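You operate a simulated robot arm through the tools that you are given. There is no shell and no other tool. Be economical: measure what you need, move in short steps, check, and stop when the job is done.

Carry out the task below with a simulated robot arm. There is one attempt and no reset: what you move stays moved.

JOB
Fold the pink towel on the blue board and put it on the garden table.
Fine: swing each wing over the towel and back down again.

The check looks at the end state, three seconds after you hand in, the way a careful person would. Anything else that was tipped, shoved, dropped, spilled or broken makes it a failure. Flat cloth is picked up by pressing the open fingertips on it (5 to 10 N) and closing them slowly along it; thin cloth reads only 2 to 8 mm in the jaws.

ROBOT AND FRAMES
A 7-joint arm with a two-finger parallel gripper, fixed in place. Base frame: the origin is at the foot of the arm, x ahead of it, y to its left, z up. Units: mm, degrees, N and s.
With the tool pointing down near the work surface it reaches from about 460 to 920 mm from the base axis. Its first joint turns from -115.0 to 115.0 degrees. Payload 3.91 kg.
Tool frame: the origin (TCP) lies between the finger pads and is the grasp point; the fingertips stand 30 mm ahead of it; z points along the fingers, y is the line along which they close. Largest opening 110 mm; finger width 20, thickness 10; the body of the gripper, 48 by 112 mm, starts 55 mm behind the TCP.
Orientation is that of the tool frame in the base frame, as a unit quaternion [x, y, z, w]. With the fingers straight down and closing along the base's y, the tool's x points along the base's -x, its y along +y and its z along -z.

CONTROLS
- The arm moves only by the tool apply_moves. Its argument "motion" is a list of rows, each a list of 7 numbers: the shift along the base's x, y, z in units of 50 mm (1.0 is 50 mm), then the turn, a rotation vector about the base's x, y, z in units of 5 degrees (1.0 is 5 degrees), then the closure in counts, from 0 (fully open) to 255 (shut). In form: [[dx, dy, dz, rx, ry, rz, fingers], ...]. A call has 1 to 8 rows; each row shifts and turns the commanded pose from where the row before left it. A call with a number of a shift or a turn outside -1 to 1 is refused whole. Each row takes 0.2 s and may step no farther than 50 mm and 8.6 degrees from the row before; otherwise, or with a gripper value out of range, the whole call is refused. A pose out of reach is approached as far as the arm can. The call stops where the force on the tool passes 50 N (or 10 N more than at its start, if that is more) or the arm is blocked; 0.2 s more then pass. The fingers move at their own pace (about 153 mm/s each) and stop on an object; they squeeze with about 31 N. The grip force told is the motor's: it shows also when the fingers shut on nothing. Time passes only in rows, and 0.2 s behind the last, so rows that do not move let the fingers close. The reply holds the time, the measured pose of the TCP, the force on the tool along the base axes, the opening and the grip force, in the units named above and with some noise, with the torque about the TCP (base axes, N m) and any sound that the robot's microphone picked up, and new pictures: "views" is both (left out), scene, wrist or none.
- Cameras (640 x 400 px; columns grow to the right, rows downward): "scene" is fixed at [400.5, 499.5, 1474.4]; the picture's right is [-0.90, -0.44, 0.00], its down [-0.30, 0.63, -0.71] and it looks along [0.31, -0.64, -0.70] (base axes); focal length 366 px, centre (320, 200). "wrist" rides on the gripper at [72, 17, -103] in the tool frame; the picture's right is [-0.23, 0.97, 0.00], its down [-0.76, -0.18, -0.62] and it looks along [-0.61, -0.14, 0.78] (tool axes); focal length 222 px, centre (320, 200).
- raise_lower(by): slides the trunk up (or, below 0, down) by that many mm; the arm rides with it, the base frame stays. It gives what a move gives, with no picture.
- probe_pixels(camera, pixels): for up to 12 pixels [column, row] of the newest picture of that camera ("zoom" is the newest enlarged one), the place [x, y, z] in the base frame of the surface seen there, good to about 3 mm. The clock stands still meanwhile.
- inspect(camera, box): a new picture of the part [left, top, right, bottom] of that camera's present view, enlarged. The clock stands still meanwhile.
- close_job(): hands the job in; it is judged then, once.

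Work in short steps. Measure before you move; look again where a grasp or a placing could have gone wrong, and mend it. You have 80 turns and 200 pictures in all, those below and enlarged ones among them. Open the gripper and draw the arm clear of the work before you hand the job in, unless the task says otherwise; then end with one line.

The tools are called after "Call:" as name(argument=value, ...) on one line, values as JSON. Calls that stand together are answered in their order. apply_moves: Moves the arm, as the interface text tells. Its arguments: {"type":"object","properties":{"motion":{"type":"array","items":{"type":"array","items":{"type":"number"}}},"views":{"type":"string","enum":["both","scene","wrist","none"]}},"required":["motion"]} The other tools are called the same way: raise_lower (by) slides the trunk up or down; probe_pixels (camera, pixels) gives the place of the surface under pixels of a picture; inspect (camera, box) takes an enlarged picture of a part of a camera's view; close_job () hands the job in.

At the start:

```text
clock: 0.0
eef_pos: [590.5, -311.1, 981.2]
ee_rot: [0.0, 1.0, 0.001, 0.0]
ft_force: [-0.6, -0.2, -0.5]
torque: [-0.02, 0.0, 0.01]
gripper_width: 110.1
finger_force: 0.1
trunk travel left (down, up): [-675.0, 315.0]
```

scene: 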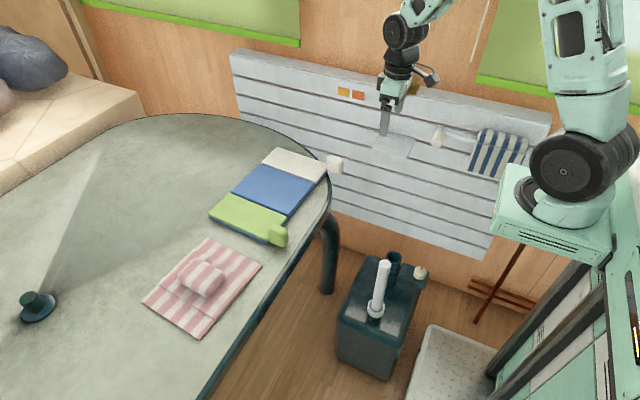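
wrist: 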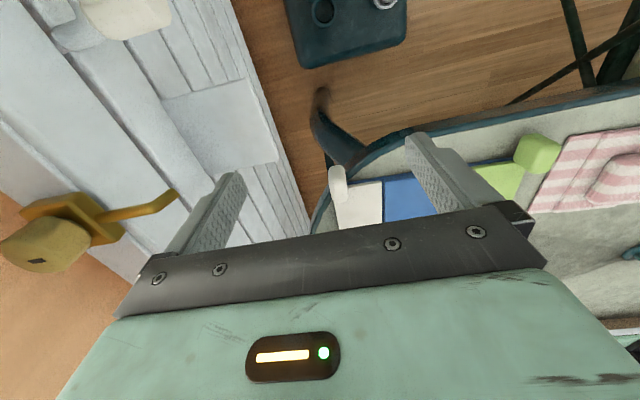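

The scene shows a three-panel board (white, blue and green) at about (270,190) and a pink striped towel with a lump at about (205,280). I'll enlarge both and probe them.

Call:
inspect(camera="scene", box=[120, 120, 360, 350])

Call:
inspect(camera="scene", box=[320, 0, 640, 400])

Call:
probe_pixels(camera="scene", pixels=[[209, 215], [265, 150], [326, 165], [285, 228], [210, 237], [262, 265], [196, 338], [143, 302], [203, 278], [335, 165], [277, 235], [100, 200]])

Call:
probe_pixels(camera="scene", pixels=[[500, 150], [400, 145], [345, 92], [380, 290], [450, 360], [395, 258], [420, 272], [60, 100], [35, 300], [300, 160], [270, 190], [245, 215]])

```text
1.74 times, centred on (240, 235) of scene
```

zoom: 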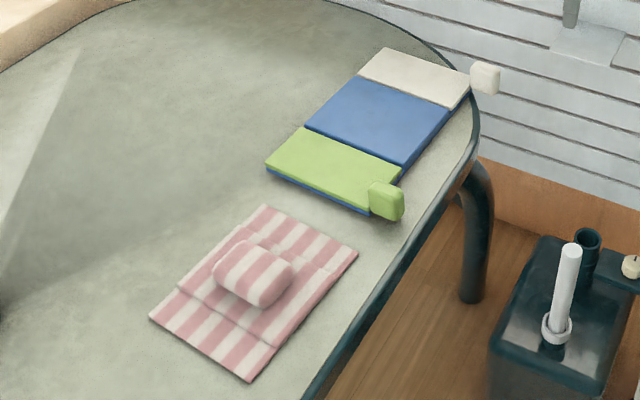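

```text
1.00 times, centred on (480, 200) of scene (not enlarged: the box is as wide or as high as the picture)
```

zoom: 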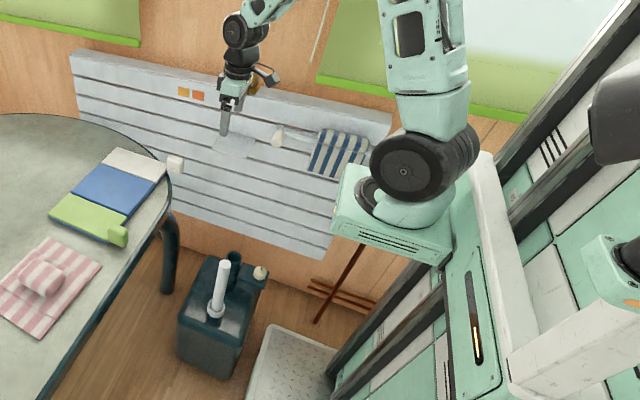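

```text
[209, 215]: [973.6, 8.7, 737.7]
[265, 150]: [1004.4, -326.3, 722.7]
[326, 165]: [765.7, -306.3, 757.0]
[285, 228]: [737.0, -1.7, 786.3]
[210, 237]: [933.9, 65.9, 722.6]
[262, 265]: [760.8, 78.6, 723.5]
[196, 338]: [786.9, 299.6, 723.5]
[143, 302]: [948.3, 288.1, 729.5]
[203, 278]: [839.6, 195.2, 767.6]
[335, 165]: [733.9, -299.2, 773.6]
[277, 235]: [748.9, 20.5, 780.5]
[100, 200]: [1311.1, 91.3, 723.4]
```

```text
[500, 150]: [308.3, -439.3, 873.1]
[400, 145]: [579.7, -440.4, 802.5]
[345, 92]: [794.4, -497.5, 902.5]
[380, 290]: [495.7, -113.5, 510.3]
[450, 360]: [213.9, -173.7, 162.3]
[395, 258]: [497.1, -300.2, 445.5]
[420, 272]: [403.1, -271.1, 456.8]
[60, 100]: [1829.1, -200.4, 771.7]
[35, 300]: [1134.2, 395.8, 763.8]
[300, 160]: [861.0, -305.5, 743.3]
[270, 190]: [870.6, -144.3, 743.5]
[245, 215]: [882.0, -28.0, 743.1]
```

The big table (z≈723) holds both the board (panel tops z≈743, knobs on the near edge at x≈735-750) and the towel. I'm moving at this safe height towards the towel to view it with the wrist camera.

Call:
apply_moves(motion=[[0, 1, 0, 0, 0, 0, 0], [0, 1, 0, 0, 0, 0, 0], [0, 1, 0, 0, 0, 0, 0], [0, 1, 0, 0, 0, 0, 0], [0, 1, 0, 0, 0, 0, 0], [0, 1, 0, 0, 0, 0, 0], [0, 1, 0, 0, 0, 0, 0], [0, 1, 0, 0, 0, 0, 0]], views="wrist")

```text
clock: 1.8
eef_pos: [589.1, 88.9, 982.3]
ee_rot: [0.002, 1.0, 0.0, 0.0]
ft_force: [-0.5, -0.8, -0.8]
torque: [0.02, -0.01, 0.01]
gripper_width: 109.6
finger_force: 0.1
trunk travel left (down, up): [-675.0, 315.0]
```

wrist: 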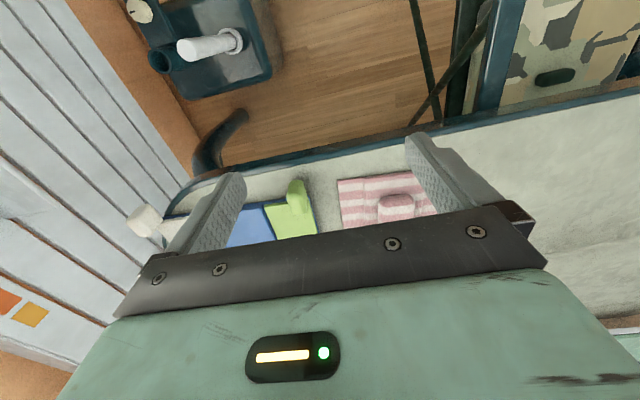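

The towel shows at (390,205), partly behind a finger. I'm moving +y 100 mm and +x 50 mm for a clear look between the fingers.

Call:
apply_moves(motion=[[0.5, 1, 0, 0, 0, 0, 0], [0.5, 1, 0, 0, 0, 0, 0]], views="both")

Call:
inspect(camera="wrist", box=[180, 120, 440, 280])

Call:
inspect(camera="scene", box=[135, 225, 275, 345])

```text
refused: row 1 steps farther than a row can; nothing moved
```

```text
2.46 times, centred on (310, 200) of wrist
```

zoom: 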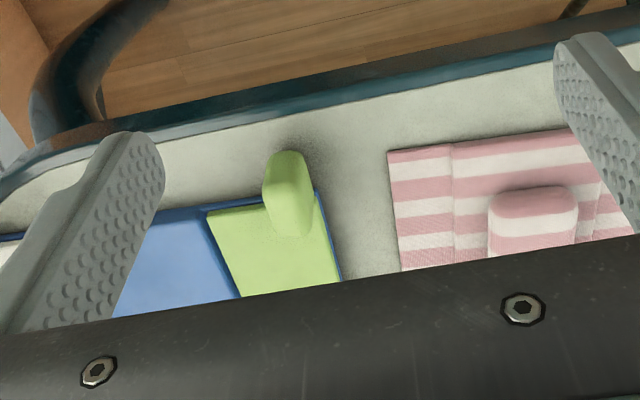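

```text
3.33 times, centred on (205, 285) of scene
```

zoom: 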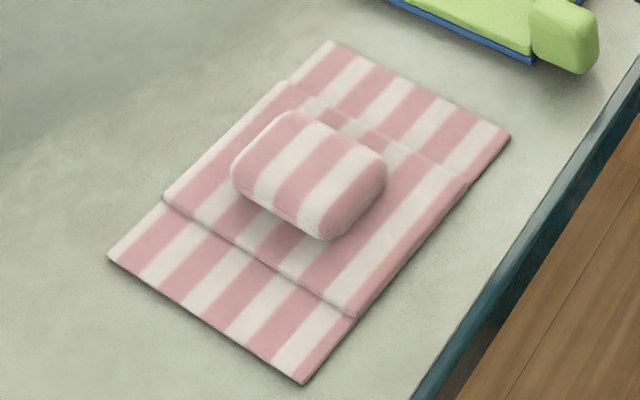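

The towel has a thicker centre panel with a grab lump and a thin flap on each y side. I'll measure it on this zoom and measure the board on the scene picture.

Call:
probe_pixels(camera="zoom", pixels=[[330, 46], [505, 136], [304, 378], [114, 257], [286, 88], [465, 182], [353, 309], [170, 194], [287, 116], [380, 165], [328, 215], [240, 165]])

Call:
inspect(camera="scene", box=[200, 135, 350, 255])

```text
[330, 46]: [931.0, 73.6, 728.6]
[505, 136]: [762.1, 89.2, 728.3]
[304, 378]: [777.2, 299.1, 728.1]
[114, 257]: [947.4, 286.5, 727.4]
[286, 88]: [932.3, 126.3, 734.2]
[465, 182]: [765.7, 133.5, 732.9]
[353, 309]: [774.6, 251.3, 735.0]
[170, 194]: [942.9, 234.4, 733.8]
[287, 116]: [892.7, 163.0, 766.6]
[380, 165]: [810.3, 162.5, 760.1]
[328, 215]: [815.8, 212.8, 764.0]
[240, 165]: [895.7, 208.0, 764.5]
```

```text
3.33 times, centred on (275, 195) of scene
```

zoom: 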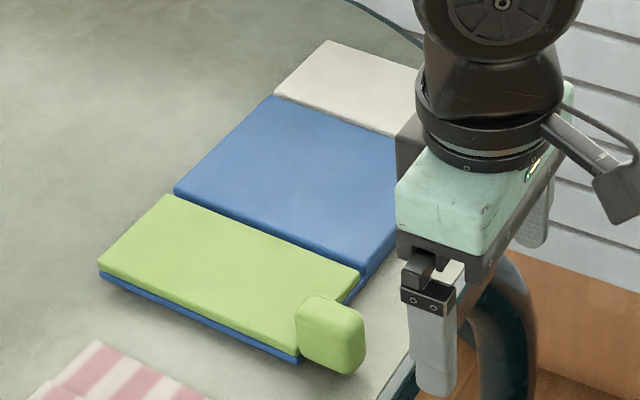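

The towel centre is about (853,187), yawed about -4.5°, and the lump is 82 x 50 mm with its top at z 766. Next I'll measure the board corners on this zoom.

Call:
probe_pixels(camera="zoom", pixels=[[276, 100], [178, 190], [362, 266], [330, 45], [278, 92], [166, 199], [103, 260], [296, 349], [352, 272], [330, 300], [345, 355], [325, 320]])

Call:
probe_pixels(camera="wrist", pixels=[[140, 220], [300, 190], [290, 200], [268, 205], [255, 240], [312, 235], [300, 205], [265, 210], [145, 232], [340, 180]])

```text
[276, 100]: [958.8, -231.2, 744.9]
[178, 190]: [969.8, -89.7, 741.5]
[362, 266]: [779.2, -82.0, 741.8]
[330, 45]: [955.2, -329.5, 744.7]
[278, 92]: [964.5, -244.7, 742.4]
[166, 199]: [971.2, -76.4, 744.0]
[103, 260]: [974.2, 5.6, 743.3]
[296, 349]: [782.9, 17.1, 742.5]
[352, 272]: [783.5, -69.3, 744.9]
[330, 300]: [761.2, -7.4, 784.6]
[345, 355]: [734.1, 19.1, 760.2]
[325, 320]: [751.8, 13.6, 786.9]
```

```text
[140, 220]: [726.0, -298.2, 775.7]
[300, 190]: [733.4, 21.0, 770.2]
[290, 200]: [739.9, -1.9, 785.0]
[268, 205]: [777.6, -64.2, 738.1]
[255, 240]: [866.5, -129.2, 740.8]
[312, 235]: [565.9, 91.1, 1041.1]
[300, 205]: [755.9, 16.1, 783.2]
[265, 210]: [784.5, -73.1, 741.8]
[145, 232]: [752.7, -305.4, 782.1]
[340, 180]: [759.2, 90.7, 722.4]
```

The board's blue panel is centred near (869,-157) with a yaw of about -3°, and both knobs are on the near side. I'm going above the towel lump at (853.5,187) and turning -4.5° about z.

Call:
apply_moves(motion=[[0.88, 0.325, -0.27, 0, 0, -0.15, 0], [0.88, 0.325, -0.27, 0, 0, -0.15, 0], [0.88, 0.325, -0.27, 0, 0, -0.15, 0], [0.88, 0.325, -0.27, 0, 0, -0.15, 0], [0.88, 0.325, -0.27, 0, 0, -0.15, 0], [0.88, 0.325, -0.27, 0, 0, -0.15, 0], [0, 0, 0, 0, 0, 0, 0]], views="both")

```text
clock: 3.4
eef_pos: [853.1, 186.1, 900.6]
ee_rot: [0.04, 0.999, 0.0, -0.002]
ft_force: [-0.1, 0.7, 0.1]
torque: [-0.01, 0.0, 0.0]
gripper_width: 110.0
finger_force: 0.1
trunk travel left (down, up): [-675.0, 315.0]
```

scene: 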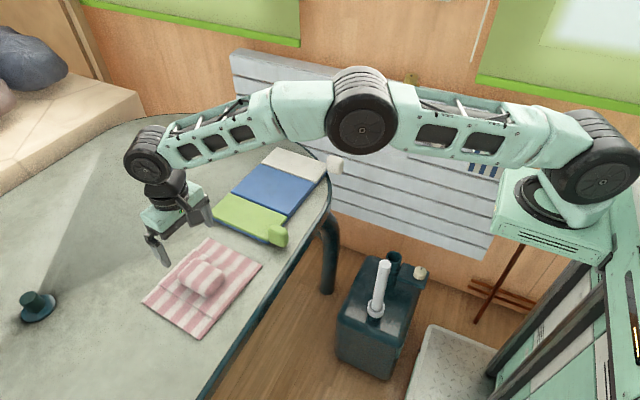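
wrist: 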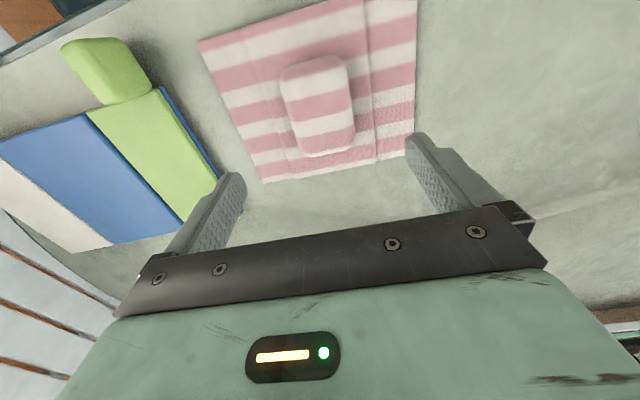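

Wrist picture shows the lump at (318,105) between the fingers. I'll confirm its position, and look at the green knob at (105,72), before descending.

Call:
probe_pixels(camera="wrist", pixels=[[282, 75], [345, 62], [300, 150], [353, 140], [66, 45], [120, 42], [105, 100], [150, 85], [160, 90], [98, 110]])

Call:
inspect(camera="wrist", box=[20, 10, 220, 140])

```text
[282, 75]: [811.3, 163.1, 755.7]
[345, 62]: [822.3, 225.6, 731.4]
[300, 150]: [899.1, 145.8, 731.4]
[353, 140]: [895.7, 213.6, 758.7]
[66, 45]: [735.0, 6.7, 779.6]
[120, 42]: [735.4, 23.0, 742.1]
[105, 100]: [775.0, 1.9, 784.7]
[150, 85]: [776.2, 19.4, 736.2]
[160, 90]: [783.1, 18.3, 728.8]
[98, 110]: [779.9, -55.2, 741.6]
```

```text
3.08 times, centred on (120, 75) of wrist
```

zoom: 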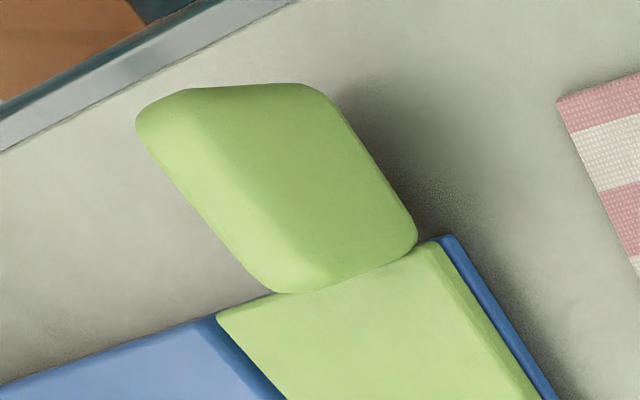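

The lump spans x 811-896 and y 160-213, and the knob is a block at x 733-778 and y about -8 to 23, joined to the wing's near edge. I'm descending to TCP z≈770 and closing on the lump.

Call:
apply_moves(motion=[[0, 0, -0.9, 0, 0, 0, 0], [0, 0, -0.9, 0, 0, 0, 0], [0, 0, -0.5, 0, 0, 0, 0], [0, 0, -0.3, 0, 0, 0, 0], [0, 0, 0, 0, 0, 0, 110], [0, 0, 0, 0, 0, 0, 160], [0, 0, 0, 0, 0, 0, 200], [0, 0, 0, 0, 0, 0, 200]], views="both")

```text
clock: 5.2
eef_pos: [851.0, 187.1, 771.1]
ee_rot: [0.039, 0.999, 0.0, 0.0]
ft_force: [0.1, 0.5, -0.2]
torque: [0.02, -0.04, 0.01]
gripper_width: 69.3
finger_force: 30.7
trunk travel left (down, up): [-675.0, 315.0]
```

scene: 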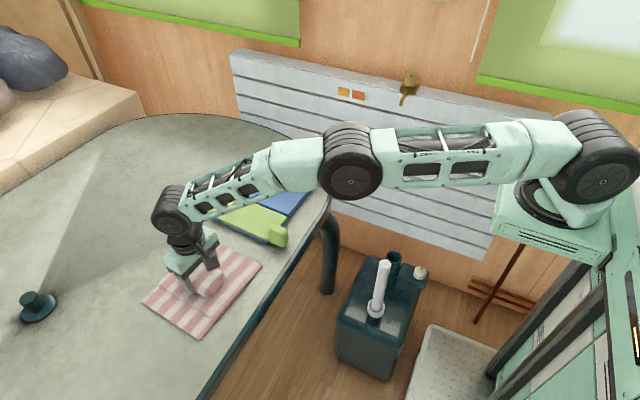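
wrist: 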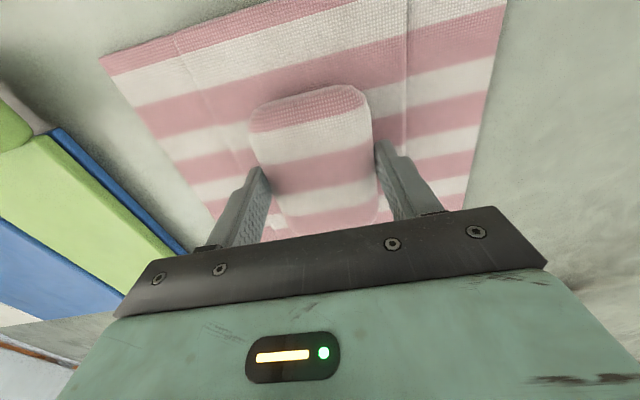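

The fingers hold the lump at 69 mm with 31 N. I'm lifting it straight up 100 mm and looking.

Call:
apply_moves(motion=[[0, 0, 0.2, 0, 0, 0, 200], [0, 0, 0.4, 0, 0, 0, 200], [0, 0, 0.7, 0, 0, 0, 200], [0, 0, 0.7, 0, 0, 0, 200], [0, 0, 0, 0, 0, 0, 200]], views="both")

```text
clock: 6.4
eef_pos: [851.8, 185.7, 871.3]
ee_rot: [0.038, 0.999, 0.0, 0.0]
ft_force: [0.3, -0.4, -1.1]
torque: [-0.03, -0.02, 0.0]
gripper_width: 69.2
finger_force: 31.1
trunk travel left (down, up): [-675.0, 315.0]
```

scene: 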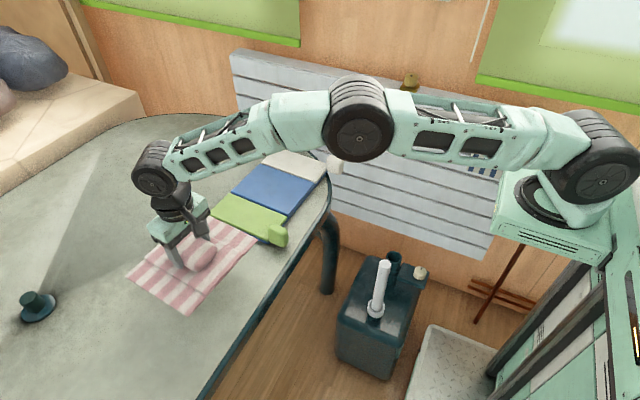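
wrist: 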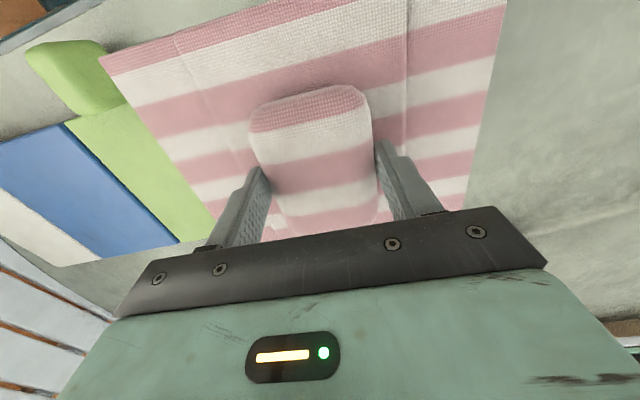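

The towel hangs level and firm. I'm carrying it over the blue panel to TCP (869,-156) and turning +1.4° to match the board's yaw.

Call:
apply_moves(motion=[[0.05, -0.97, 0, 0, 0, 0.04, 200], [0.05, -0.97, 0, 0, 0, 0.04, 200], [0.05, -0.97, 0, 0, 0, 0.04, 200], [0.05, -0.97, 0, 0, 0, 0.04, 200], [0.05, -0.97, 0, 0, 0, 0.04, 200], [0.05, -0.97, 0, 0, 0, 0.04, 200], [0.05, -0.97, 0, 0, 0, 0.04, 200], [0, 0, 0, 0, 0, 0, 200]], views="both")

```text
clock: 8.2
eef_pos: [871.2, -155.4, 869.5]
ee_rot: [0.027, 1.0, 0.0, 0.0]
ft_force: [-0.3, 0.2, 0.3]
torque: [-0.01, -0.02, 0.04]
gripper_width: 69.1
finger_force: 31.2
trunk travel left (down, up): [-675.0, 315.0]
```

scene: 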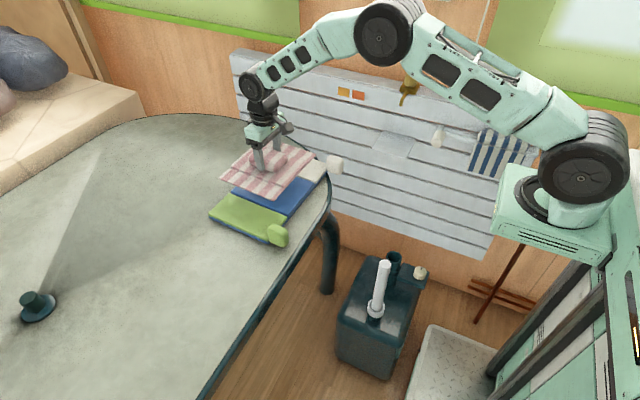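
wrist: 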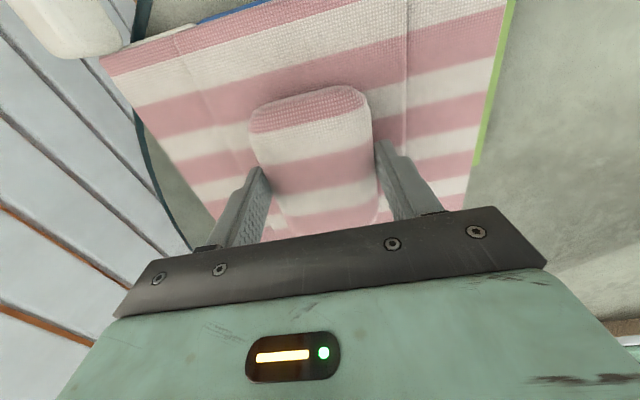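

The towel is over the blue panel. I'm lowering it about 76 mm to just touching, then checking the force.

Call:
apply_moves(motion=[[0, 0, -0.7, 0, 0, 0, 200], [0, 0, -0.5, 0, 0, 0, 200], [0, 0, -0.2, 0, 0, 0, 200], [0, 0, -0.1, 0, 0, 0, 200]], views="both")

Call:
inspect(camera="scene", box=[190, 110, 350, 250])

```text
clock: 9.2
eef_pos: [871.0, -154.2, 795.4]
ee_rot: [0.028, 1.0, 0.0, 0.0]
ft_force: [-0.7, 0.8, -0.7]
torque: [0.01, 0.0, 0.02]
gripper_width: 69.1
finger_force: 31.2
trunk travel left (down, up): [-675.0, 315.0]
```

scene: 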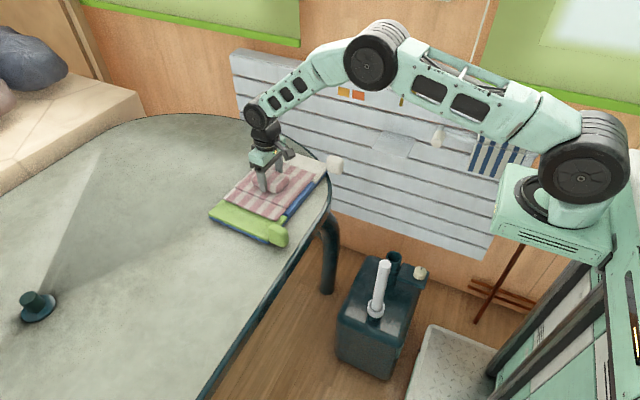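
wrist: 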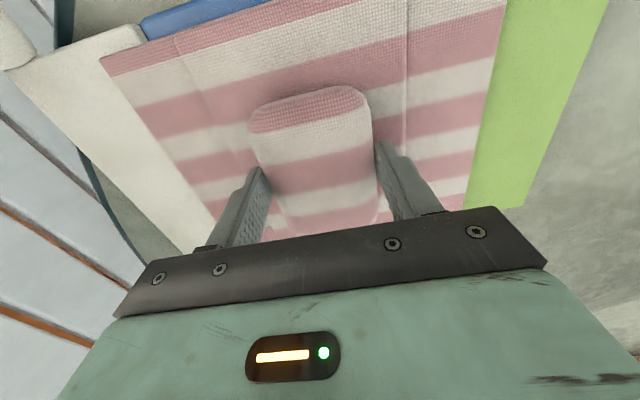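

```text
2.86 times, centred on (270, 180) of scene
```

zoom: 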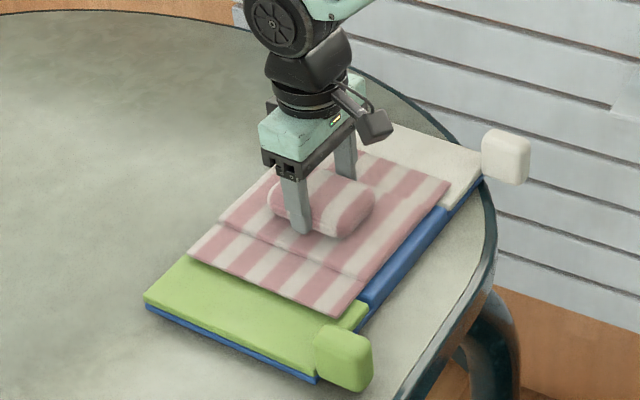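

It's nearly touching. I'll measure how well it's centred between the wings before letting go.

Call:
probe_pixels(camera="wrist", pixels=[[120, 85], [102, 58], [498, 40], [480, 130], [20, 60], [600, 40], [150, 150], [90, 140], [535, 175], [482, 160], [180, 20], [407, 30]])

```text
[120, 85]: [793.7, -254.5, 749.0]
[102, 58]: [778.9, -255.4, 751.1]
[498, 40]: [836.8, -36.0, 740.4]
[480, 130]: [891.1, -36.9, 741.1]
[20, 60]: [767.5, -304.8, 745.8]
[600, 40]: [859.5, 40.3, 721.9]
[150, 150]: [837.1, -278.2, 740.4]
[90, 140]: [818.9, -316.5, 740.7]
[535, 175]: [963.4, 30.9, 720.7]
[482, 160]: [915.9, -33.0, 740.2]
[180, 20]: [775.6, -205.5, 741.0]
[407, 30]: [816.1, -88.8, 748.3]
```

The towel spans y -255 to about -42 at its near edge, which is centred on the board (≈-150 there), with a gap of about 3-4 mm. I'm lowering 4 mm, opening and rising.

Call:
apply_moves(motion=[[0, 0, -0.08, 0, 0, 0, 200], [0, 0, 0, 0, 0, 0, 60], [0, 0, 0, 0, 0, 0, 0], [0, 0, 0, 0, 0, 0, 0], [0, 0, 0.5, 0, 0, 0, 0], [0, 0, 1, 0, 0, 0, 0], [0, 0, 1, 0, 0, 0, 0]], views="both")

Call:
inspect(camera="scene", box=[190, 110, 350, 250])

```text
clock: 10.8
eef_pos: [870.5, -153.3, 916.0]
ee_rot: [0.027, 1.0, 0.0, -0.002]
ft_force: [-0.5, 0.4, -0.5]
torque: [0.02, 0.0, 0.01]
gripper_width: 109.9
finger_force: 0.0
trunk travel left (down, up): [-675.0, 315.0]
```

scene: 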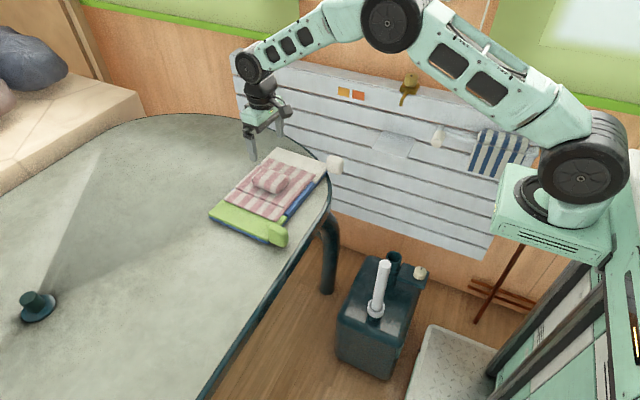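
wrist: 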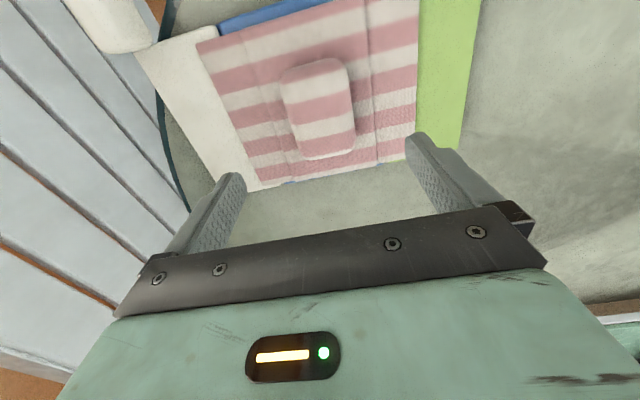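

```text
2.86 times, centred on (270, 180) of scene
```

zoom: 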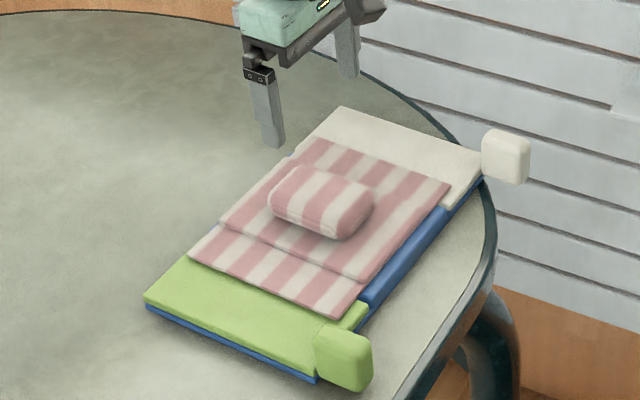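

The towel lies flat and centred, with its flaps over both wings. Next I'm going above the green knob at about (755,7) to measure it from close by.

Call:
apply_moves(motion=[[-0.575, 0.78, 0, 0, 0, 0, 0], [-0.575, 0.78, 0, 0, 0, 0, 0], [-0.575, 0.78, 0, 0, 0, 0, 0], [-0.575, 0.78, 0, 0, 0, 0, 0], [0, 0, -0.7, 0, 0, 0, 0]], views="both")

Call:
inspect(camera="wrist", box=[200, 20, 440, 170])

```text
clock: 12.0
eef_pos: [756.2, 5.0, 879.8]
ee_rot: [0.028, 1.0, 0.0, 0.0]
ft_force: [0.1, 0.8, 0.2]
torque: [0.01, -0.01, -0.01]
gripper_width: 110.2
finger_force: 0.0
trunk travel left (down, up): [-675.0, 315.0]
```

scene: 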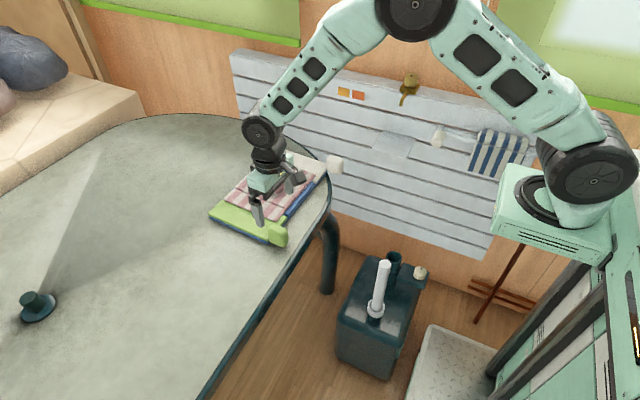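
wrist: 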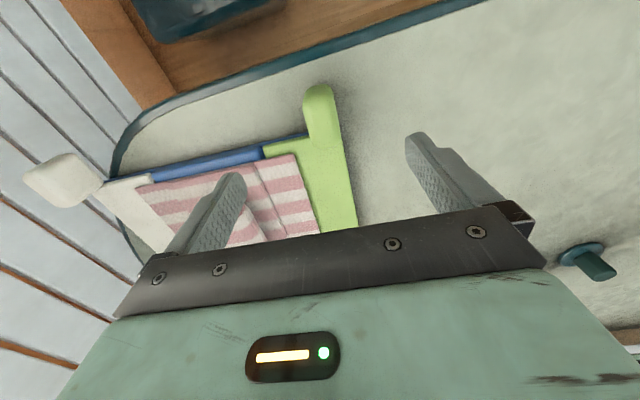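

```text
2.67 times, centred on (320, 95) of wrist
```

zoom: 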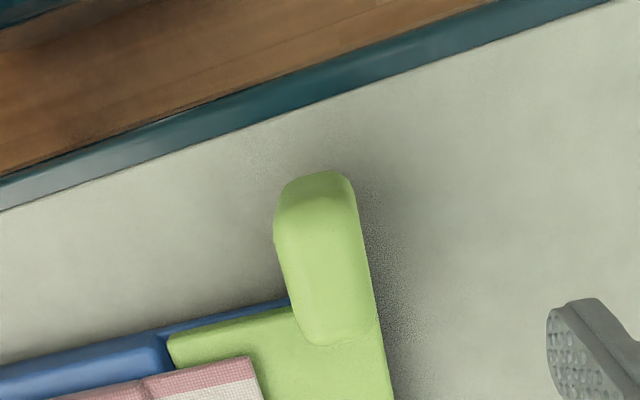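

The knob is at (325,115), an upright block at the wing's outer near corner. I'll probe its faces.

Call:
probe_pixels(camera="zoom", pixels=[[277, 235], [290, 300], [300, 185], [345, 180], [360, 240], [374, 310], [325, 270], [315, 335], [320, 190], [275, 215], [330, 220], [280, 320]])

```text
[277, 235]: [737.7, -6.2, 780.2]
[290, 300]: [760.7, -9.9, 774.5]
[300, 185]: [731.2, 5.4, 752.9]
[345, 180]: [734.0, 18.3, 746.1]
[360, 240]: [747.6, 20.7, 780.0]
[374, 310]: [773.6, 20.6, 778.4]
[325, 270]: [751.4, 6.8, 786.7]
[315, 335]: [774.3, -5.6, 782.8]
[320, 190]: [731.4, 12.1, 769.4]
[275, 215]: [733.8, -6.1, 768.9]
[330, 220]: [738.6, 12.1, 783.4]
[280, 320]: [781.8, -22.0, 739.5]
```

The knob measures x 731-776, y -8 to 21, top z 787. I'm narrowing the fingers to about 70 mm, descending over it to TCP z≈778 and gripping.

Call:
apply_moves(motion=[[-0.06, 0.03, -0.7, 0, 0, 0, 90], [0, 0, -0.7, 0, 0, 0, 90], [0, 0, -0.4, 0, 0, 0, 90], [0, 0, -0.23, 0, 0, 0, 90], [0, 0, 0, 0, 0, 0, 150], [0, 0, 0, 0, 0, 0, 230], [0, 0, 0, 0, 0, 0, 230]], views="both")

```text
clock: 13.6
eef_pos: [752.6, 5.8, 779.7]
ee_rot: [0.026, 1.0, 0.001, 0.0]
ft_force: [0.1, 7.4, 0.3]
torque: [0.35, -0.31, 0.62]
gripper_width: 30.1
finger_force: 30.7
trunk travel left (down, up): [-675.0, 315.0]
```

scene: 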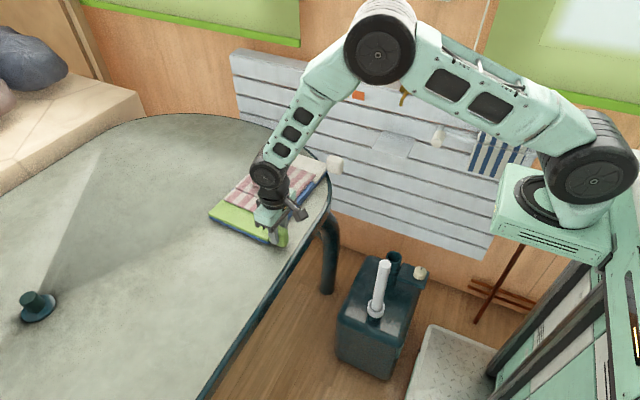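
wrist: 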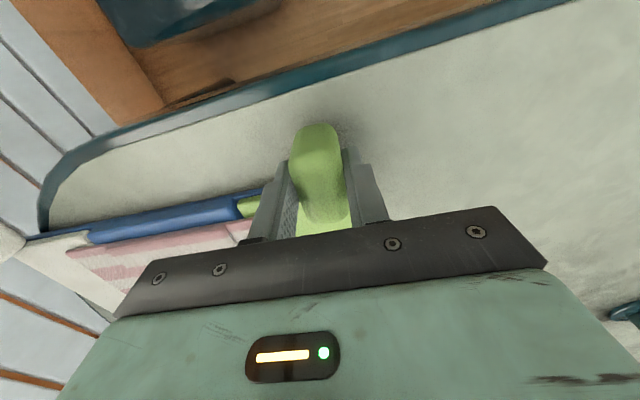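

The knob is gripped at 30 mm. I'm swinging the first 15° about the hinge line (y≈-73, z≈740), rotating with it, and checking forces.

Call:
apply_moves(motion=[[-0.004, -0.072, 0.136, 1, -0.052, 0, 230], [-0.004, -0.084, 0.128, 1, -0.052, 0, 230], [-0.005, -0.094, 0.122, 1, -0.052, 0, 230], [0, 0, 0, 0, 0, 0, 230]], views="scene")

Call:
inspect(camera="scene", box=[190, 110, 350, 250])

```text
clock: 14.6
eef_pos: [752.8, -6.0, 799.1]
ee_rot: [0.027, 0.991, 0.131, 0.004]
ft_force: [2.6, 16.6, 9.5]
torque: [0.33, 0.75, 0.63]
gripper_width: 29.5
finger_force: 30.5
trunk travel left (down, up): [-675.0, 315.0]
```

scene: 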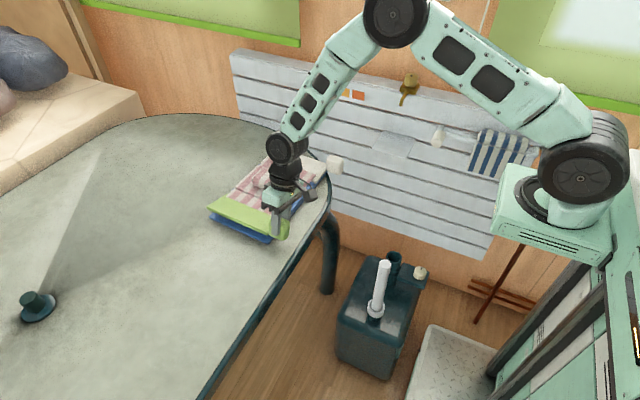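

```text
2.86 times, centred on (270, 180) of scene
```

zoom: 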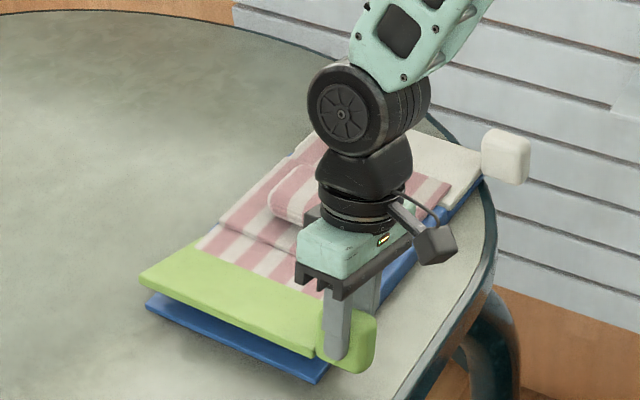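

The wing and flap lift together, but Fy is 17 N, so my arc is slightly too far toward -y. I'm correcting +2 mm in y with a higher hinge estimate and swinging 20° more.

Call:
apply_moves(motion=[[-0.003, -0.056, 0.116, 1, -0.052, 0, 230], [-0.005, -0.108, 0.108, 1, -0.052, 0, 230], [-0.006, -0.116, 0.098, 1, -0.052, 0, 230], [-0.006, -0.124, 0.088, 1, -0.052, 0, 230], [0, 0, 0, 0, 0, 0, 230]], views="scene")

Call:
inspect(camera="scene", box=[190, 110, 350, 250])

```text
clock: 15.8
eef_pos: [751.5, -28.5, 819.3]
ee_rot: [0.027, 0.953, 0.301, 0.008]
ft_force: [3.2, 3.4, 13.8]
torque: [-0.37, -0.2, 0.28]
gripper_width: 29.8
finger_force: 31.6
trunk travel left (down, up): [-675.0, 315.0]
```

scene: 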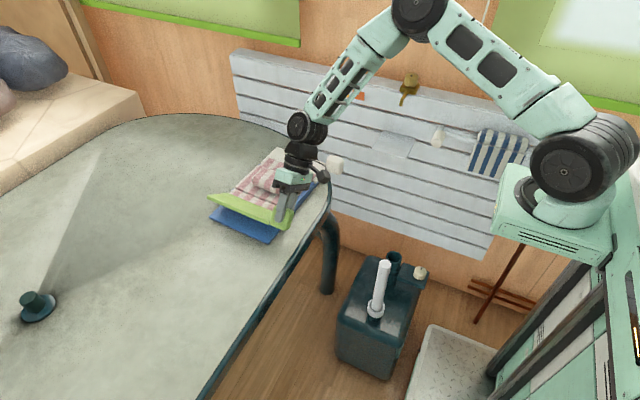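

```text
2.86 times, centred on (270, 180) of scene
```

zoom: 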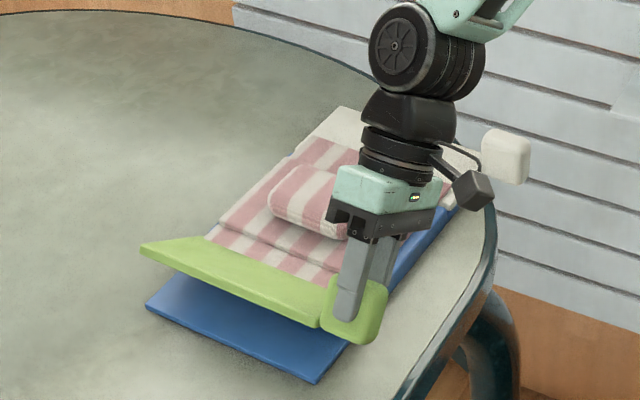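

Swing at about 35°; forces are small (Fz 14 N), so I'm biasing z by +1.5 mm and swinging 20° more.

Call:
apply_moves(motion=[[-0.006, -0.13, 0.106, 1, -0.052, 0, 230], [-0.007, -0.138, 0.066, 1, -0.052, 0, 230], [-0.007, -0.142, 0.052, 1, -0.052, 0, 230], [-0.007, -0.148, 0.04, 1, -0.052, 0, 230], [0, 0, 0, 0, 0, 0, 230]], views="scene")

Call:
inspect(camera="scene", box=[190, 110, 350, 250])

```text
clock: 17.0
eef_pos: [751.2, -56.3, 831.5]
ee_rot: [0.025, 0.886, 0.462, 0.012]
ft_force: [1.5, -5.9, -0.2]
torque: [-0.65, -0.8, -0.64]
gripper_width: 29.8
finger_force: 31.1
trunk travel left (down, up): [-675.0, 315.0]
```

scene: 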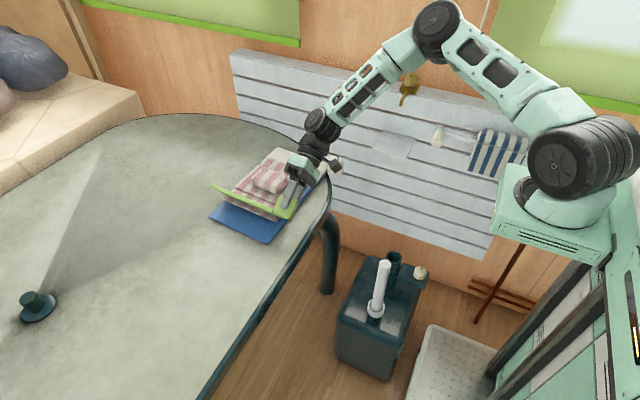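

```text
2.86 times, centred on (270, 180) of scene
```

zoom: 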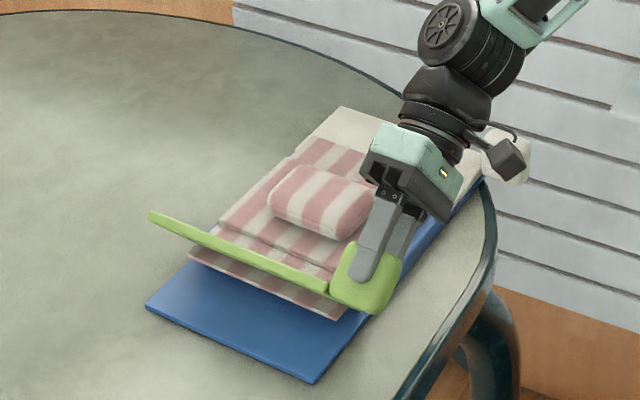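

The wing is at about 55°, but stripes now show below the wing edge at about zoom (260,290). I'll look closer before going on.

Call:
inspect(camera="scene", box=[215, 150, 300, 220])

Call:
inspect(camera="wrist", box=[0, 0, 640, 400])

```text
5.71 times, centred on (258, 185) of scene
```

zoom: 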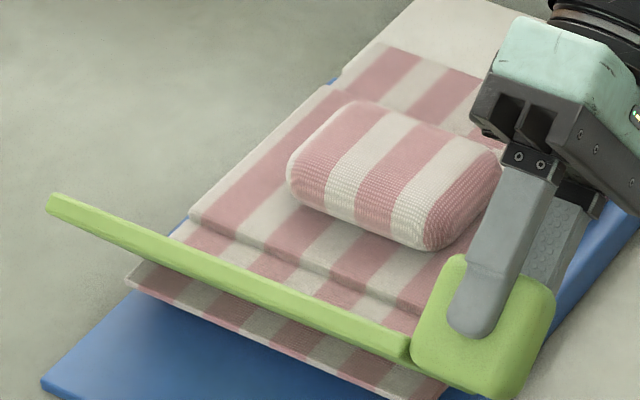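

```text
1.00 times, centred on (320, 200) of wrist (not enlarged: the box is as wide or as high as the picture)
```

zoom: 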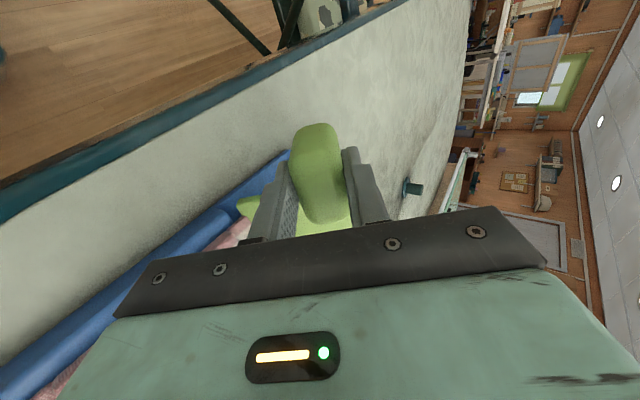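

The flap simply passes through the wing visually, so the fold probably registers once the wing is well over. Forces are low, so I'm continuing 20° to about 75°.

Call:
apply_moves(motion=[[-0.007, -0.16, 0.026, 1, -0.052, 0, 230], [-0.007, -0.16, 0.014, 1, -0.052, 0, 230], [-0.007, -0.152, 0.0, 1, -0.052, 0, 230], [-0.007, -0.15, -0.012, 1, -0.052, 0, 230], [0, 0, 0, 0, 0, 0, 230]], views="scene")

Call:
inspect(camera="scene", box=[215, 110, 375, 230])

```text
clock: 18.2
eef_pos: [749.3, -88.3, 833.3]
ee_rot: [0.02, 0.792, 0.61, 0.015]
ft_force: [3.2, -4.3, 0.6]
torque: [-0.41, 0.4, 0.11]
gripper_width: 29.8
finger_force: 30.7
trunk travel left (down, up): [-675.0, 315.0]
```

scene: 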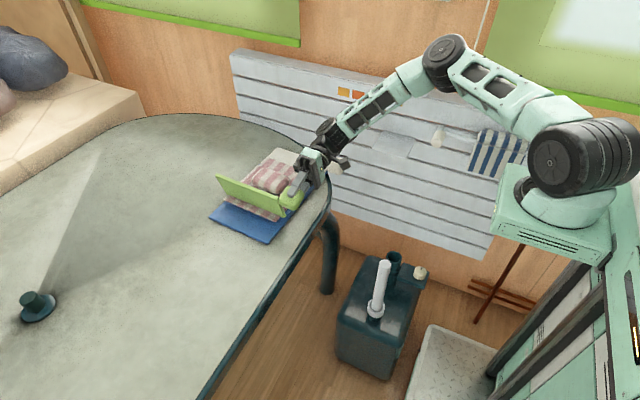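

```text
3.33 times, centred on (295, 170) of scene
```

zoom: 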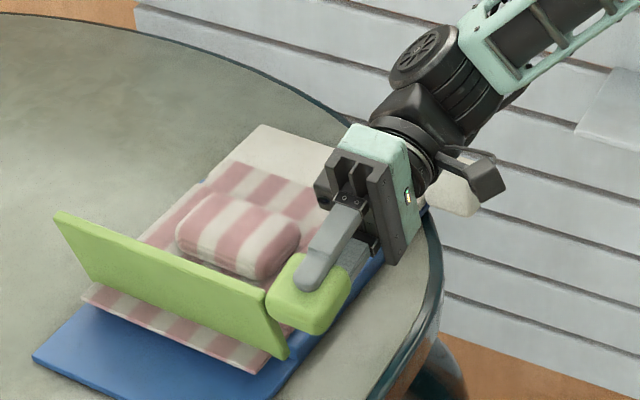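

The wing is at about 75°. I'll check the clearance between the wrist and the white knob (zoom (458,197)) before going further.

Call:
probe_pixels(camera="zoom", pixels=[[400, 60], [440, 140], [425, 165], [470, 130], [385, 70], [455, 200], [480, 180], [415, 200], [400, 140], [500, 90]])

```text
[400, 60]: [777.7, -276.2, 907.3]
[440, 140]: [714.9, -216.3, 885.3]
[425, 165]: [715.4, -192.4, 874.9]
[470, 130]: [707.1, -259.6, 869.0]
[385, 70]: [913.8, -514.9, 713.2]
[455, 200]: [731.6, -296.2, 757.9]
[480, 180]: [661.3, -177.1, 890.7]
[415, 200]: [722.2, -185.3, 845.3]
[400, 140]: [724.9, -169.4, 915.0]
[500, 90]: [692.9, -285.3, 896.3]
```

The wrist joint is about 45 mm or more above the white knob. I'm going 7° further, to about 82°, and checking the clearance again.

Call:
apply_moves(motion=[[-0.007, -0.15, -0.026, 1, -0.052, 0, 230], [-0.003, -0.06, -0.014, 0.4, -0.021, 0, 230], [0, 0, 0, 0, 0, 0, 230]], views="scene")

Call:
inspect(camera="scene", box=[235, 100, 375, 220])

```text
clock: 19.0
eef_pos: [749.1, -98.1, 832.5]
ee_rot: [0.021, 0.753, 0.657, 0.016]
ft_force: [3.9, -0.8, -0.3]
torque: [-0.31, 0.56, 0.45]
gripper_width: 29.9
finger_force: 30.6
trunk travel left (down, up): [-675.0, 315.0]
```

scene: 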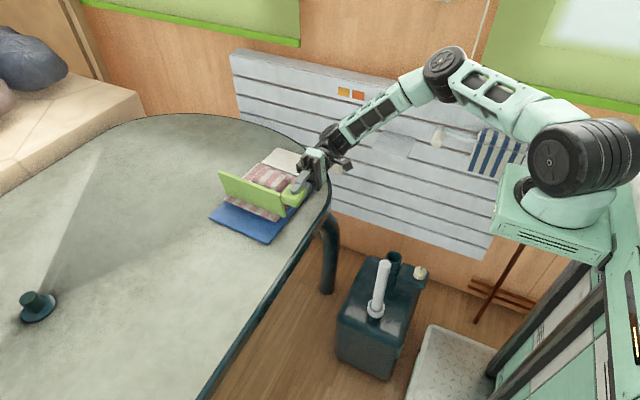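

```text
3.33 times, centred on (305, 160) of scene
```

zoom: 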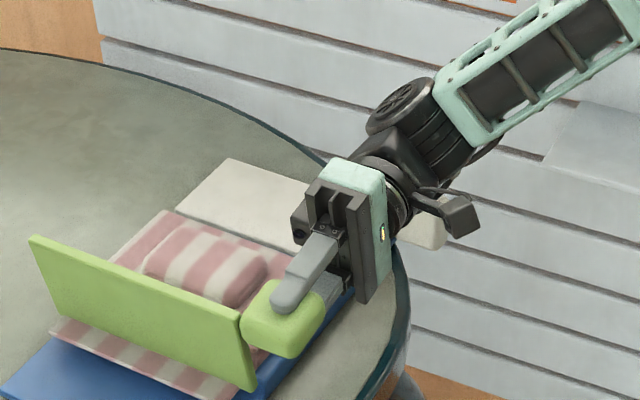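

The gripper is at 82° and still clear. I'm opening the fingers only to about 45 mm as a cage, to see whether the wing holds or falls.

Call:
apply_moves(motion=[[0, 0, 0, 0, 0, 0, 160], [0, 0, 0, 0, 0, 0, 150], [0, 0, 0, 0, 0, 0, 150]], views="scene")

Call:
inspect(camera="scene", box=[235, 100, 375, 220])

```text
clock: 19.8
eef_pos: [748.7, -97.9, 832.5]
ee_rot: [0.02, 0.754, 0.657, 0.016]
ft_force: [-0.3, 0.7, 0.0]
torque: [-0.04, 0.03, 0.01]
gripper_width: 45.4
finger_force: 0.1
trunk travel left (down, up): [-675.0, 315.0]
```

scene: 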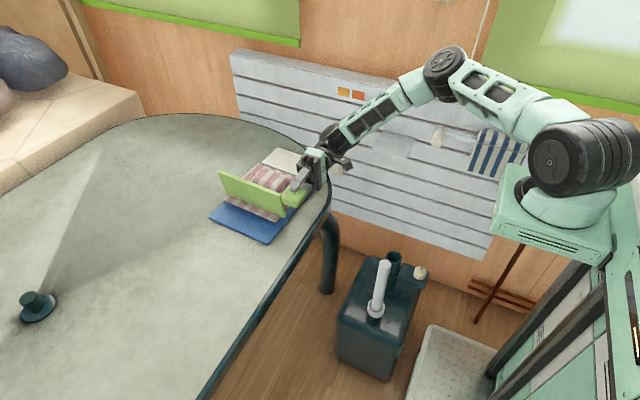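

```text
3.33 times, centred on (305, 160) of scene
```

zoom: 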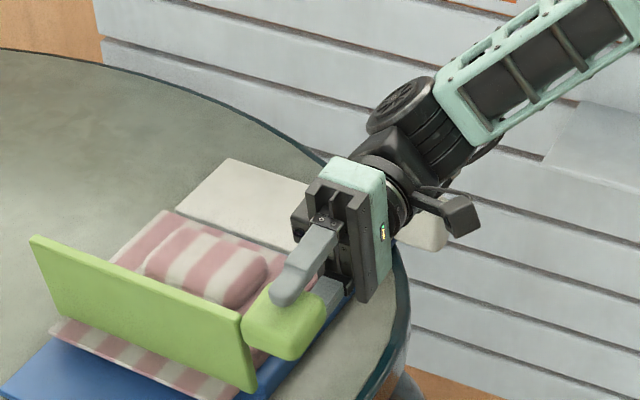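

The wing stays put at about 82° with no force. I'm opening a bit more and sliding out sideways along -x, away from the board, then looking.

Call:
apply_moves(motion=[[0, 0, 0, 0, 0, 0, 120], [-0.6, 0.03, 0, 0, 0, 0, 120], [-0.9, 0.04, 0, 0, 0, 0, 120]], views="both")

Call:
inspect(camera="scene", box=[205, 120, 365, 250])

```text
clock: 20.6
eef_pos: [671.8, -95.2, 831.4]
ee_rot: [0.021, 0.754, 0.656, 0.016]
ft_force: [-0.2, -0.1, -0.3]
torque: [-0.02, 0.03, 0.0]
gripper_width: 58.1
finger_force: 0.1
trunk travel left (down, up): [-675.0, 315.0]
```

scene: 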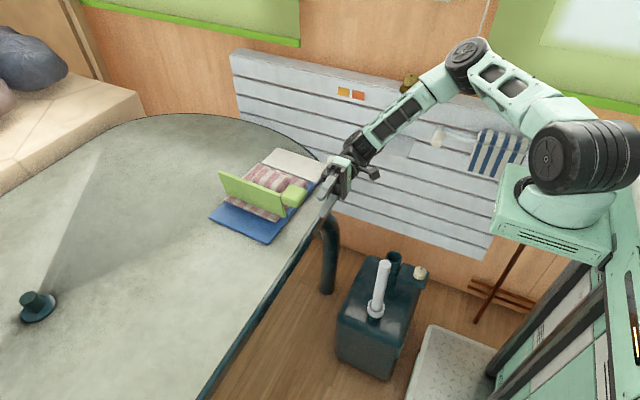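
wrist: 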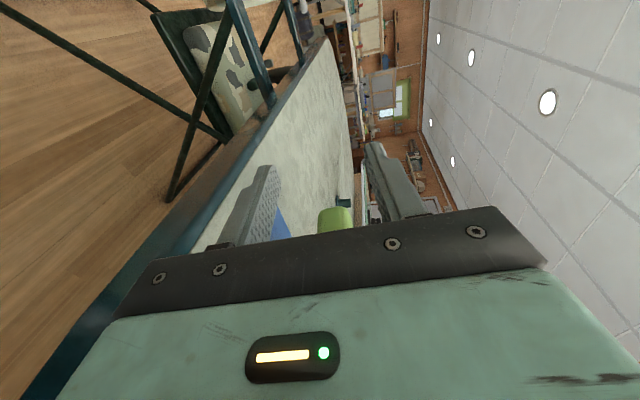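

```text
3.08 times, centred on (285, 185) of scene
```

zoom: 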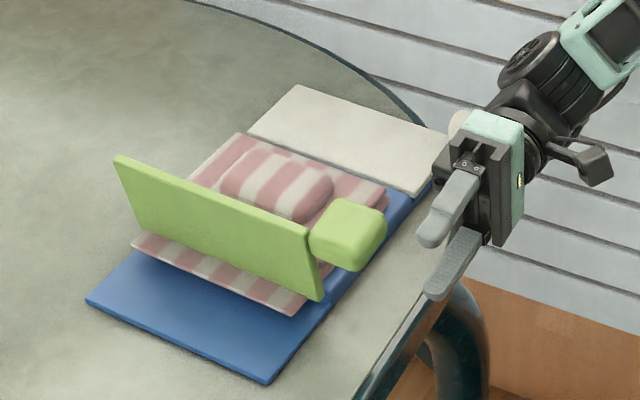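

The wing stands by itself at about 82°. I'll probe the knob's present pose while I rotate the tool back towards vertical and raise it in free space.

Call:
probe_pixels(camera="zoom", pixels=[[325, 205], [380, 220], [312, 245], [365, 262], [335, 265], [350, 220], [385, 205], [318, 232], [120, 160], [304, 232], [320, 298], [375, 240]])

Call:
apply_moves(motion=[[0, 0, 0.4, -1, 0.052, 0, 60], [0, 0, 0.5, -1, 0.052, 0, 60], [0, 0, 0.5, -1, 0.052, 0, 60], [0, 0, 0.3, -1, 0.052, 0, 60], [0, 0, 0.3, -1, 0.052, 0, 60], [0, 0, 0.2, -1, 0.052, 0, 60], [0, 0, 0, -1, 0.052, 0, 60], [0, 0, 0, -1, 0.052, 0, 60]], views="none")

Call:
apply_moves(motion=[[0, 0, 0, -1, 0.052, 0, 60], [0, 0, 0, -1, 0.052, 0, 60], [0, 0, 0, -1, 0.052, 0, 60], [0, 0, 0, -1, 0.052, 0, 60], [0, 0, 0, -1, 0.052, 0, 60], [0, 0, 0, -1, 0.052, 0, 60], [0, 0, 0, -1, 0.052, 0, 60], [0, 0, 0, -1, 0.052, 0, 60]], views="both")

```text
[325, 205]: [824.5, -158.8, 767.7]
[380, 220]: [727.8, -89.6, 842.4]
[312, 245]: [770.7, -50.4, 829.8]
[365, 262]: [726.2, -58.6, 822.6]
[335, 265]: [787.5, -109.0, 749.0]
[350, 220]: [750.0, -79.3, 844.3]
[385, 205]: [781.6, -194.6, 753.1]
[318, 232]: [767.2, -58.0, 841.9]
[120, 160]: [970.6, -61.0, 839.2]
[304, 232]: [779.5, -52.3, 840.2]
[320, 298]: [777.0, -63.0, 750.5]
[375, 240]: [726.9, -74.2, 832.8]
```

```text
clock: 22.4
eef_pos: [673.8, -94.9, 940.3]
ee_rot: [0.026, 0.933, 0.358, 0.009]
ft_force: [0.2, 0.0, -0.2]
torque: [0.02, -0.01, 0.01]
gripper_width: 84.3
finger_force: 0.0
trunk travel left (down, up): [-675.0, 315.0]
```

```text
clock: 24.2
eef_pos: [672.3, -94.9, 942.5]
ee_rot: [0.028, 0.999, 0.017, 0.0]
ft_force: [0.1, -1.0, -1.3]
torque: [0.02, -0.03, -0.02]
gripper_width: 84.3
finger_force: 0.2
trunk travel left (down, up): [-675.0, 315.0]
```

scene: 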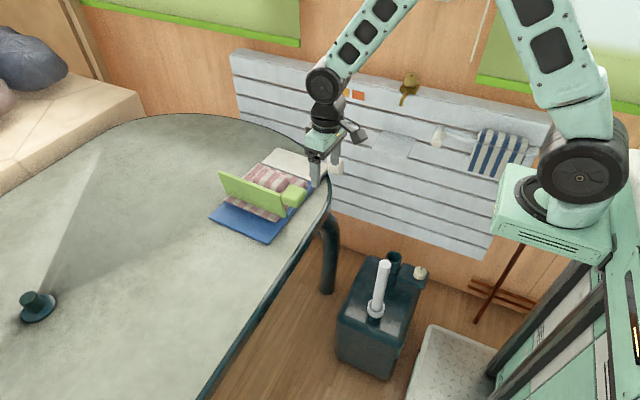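
wrist: 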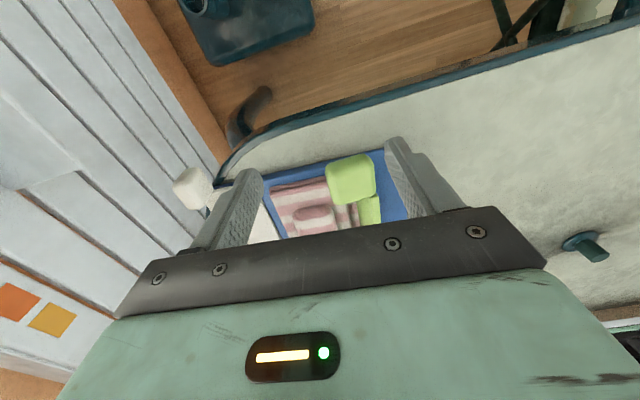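

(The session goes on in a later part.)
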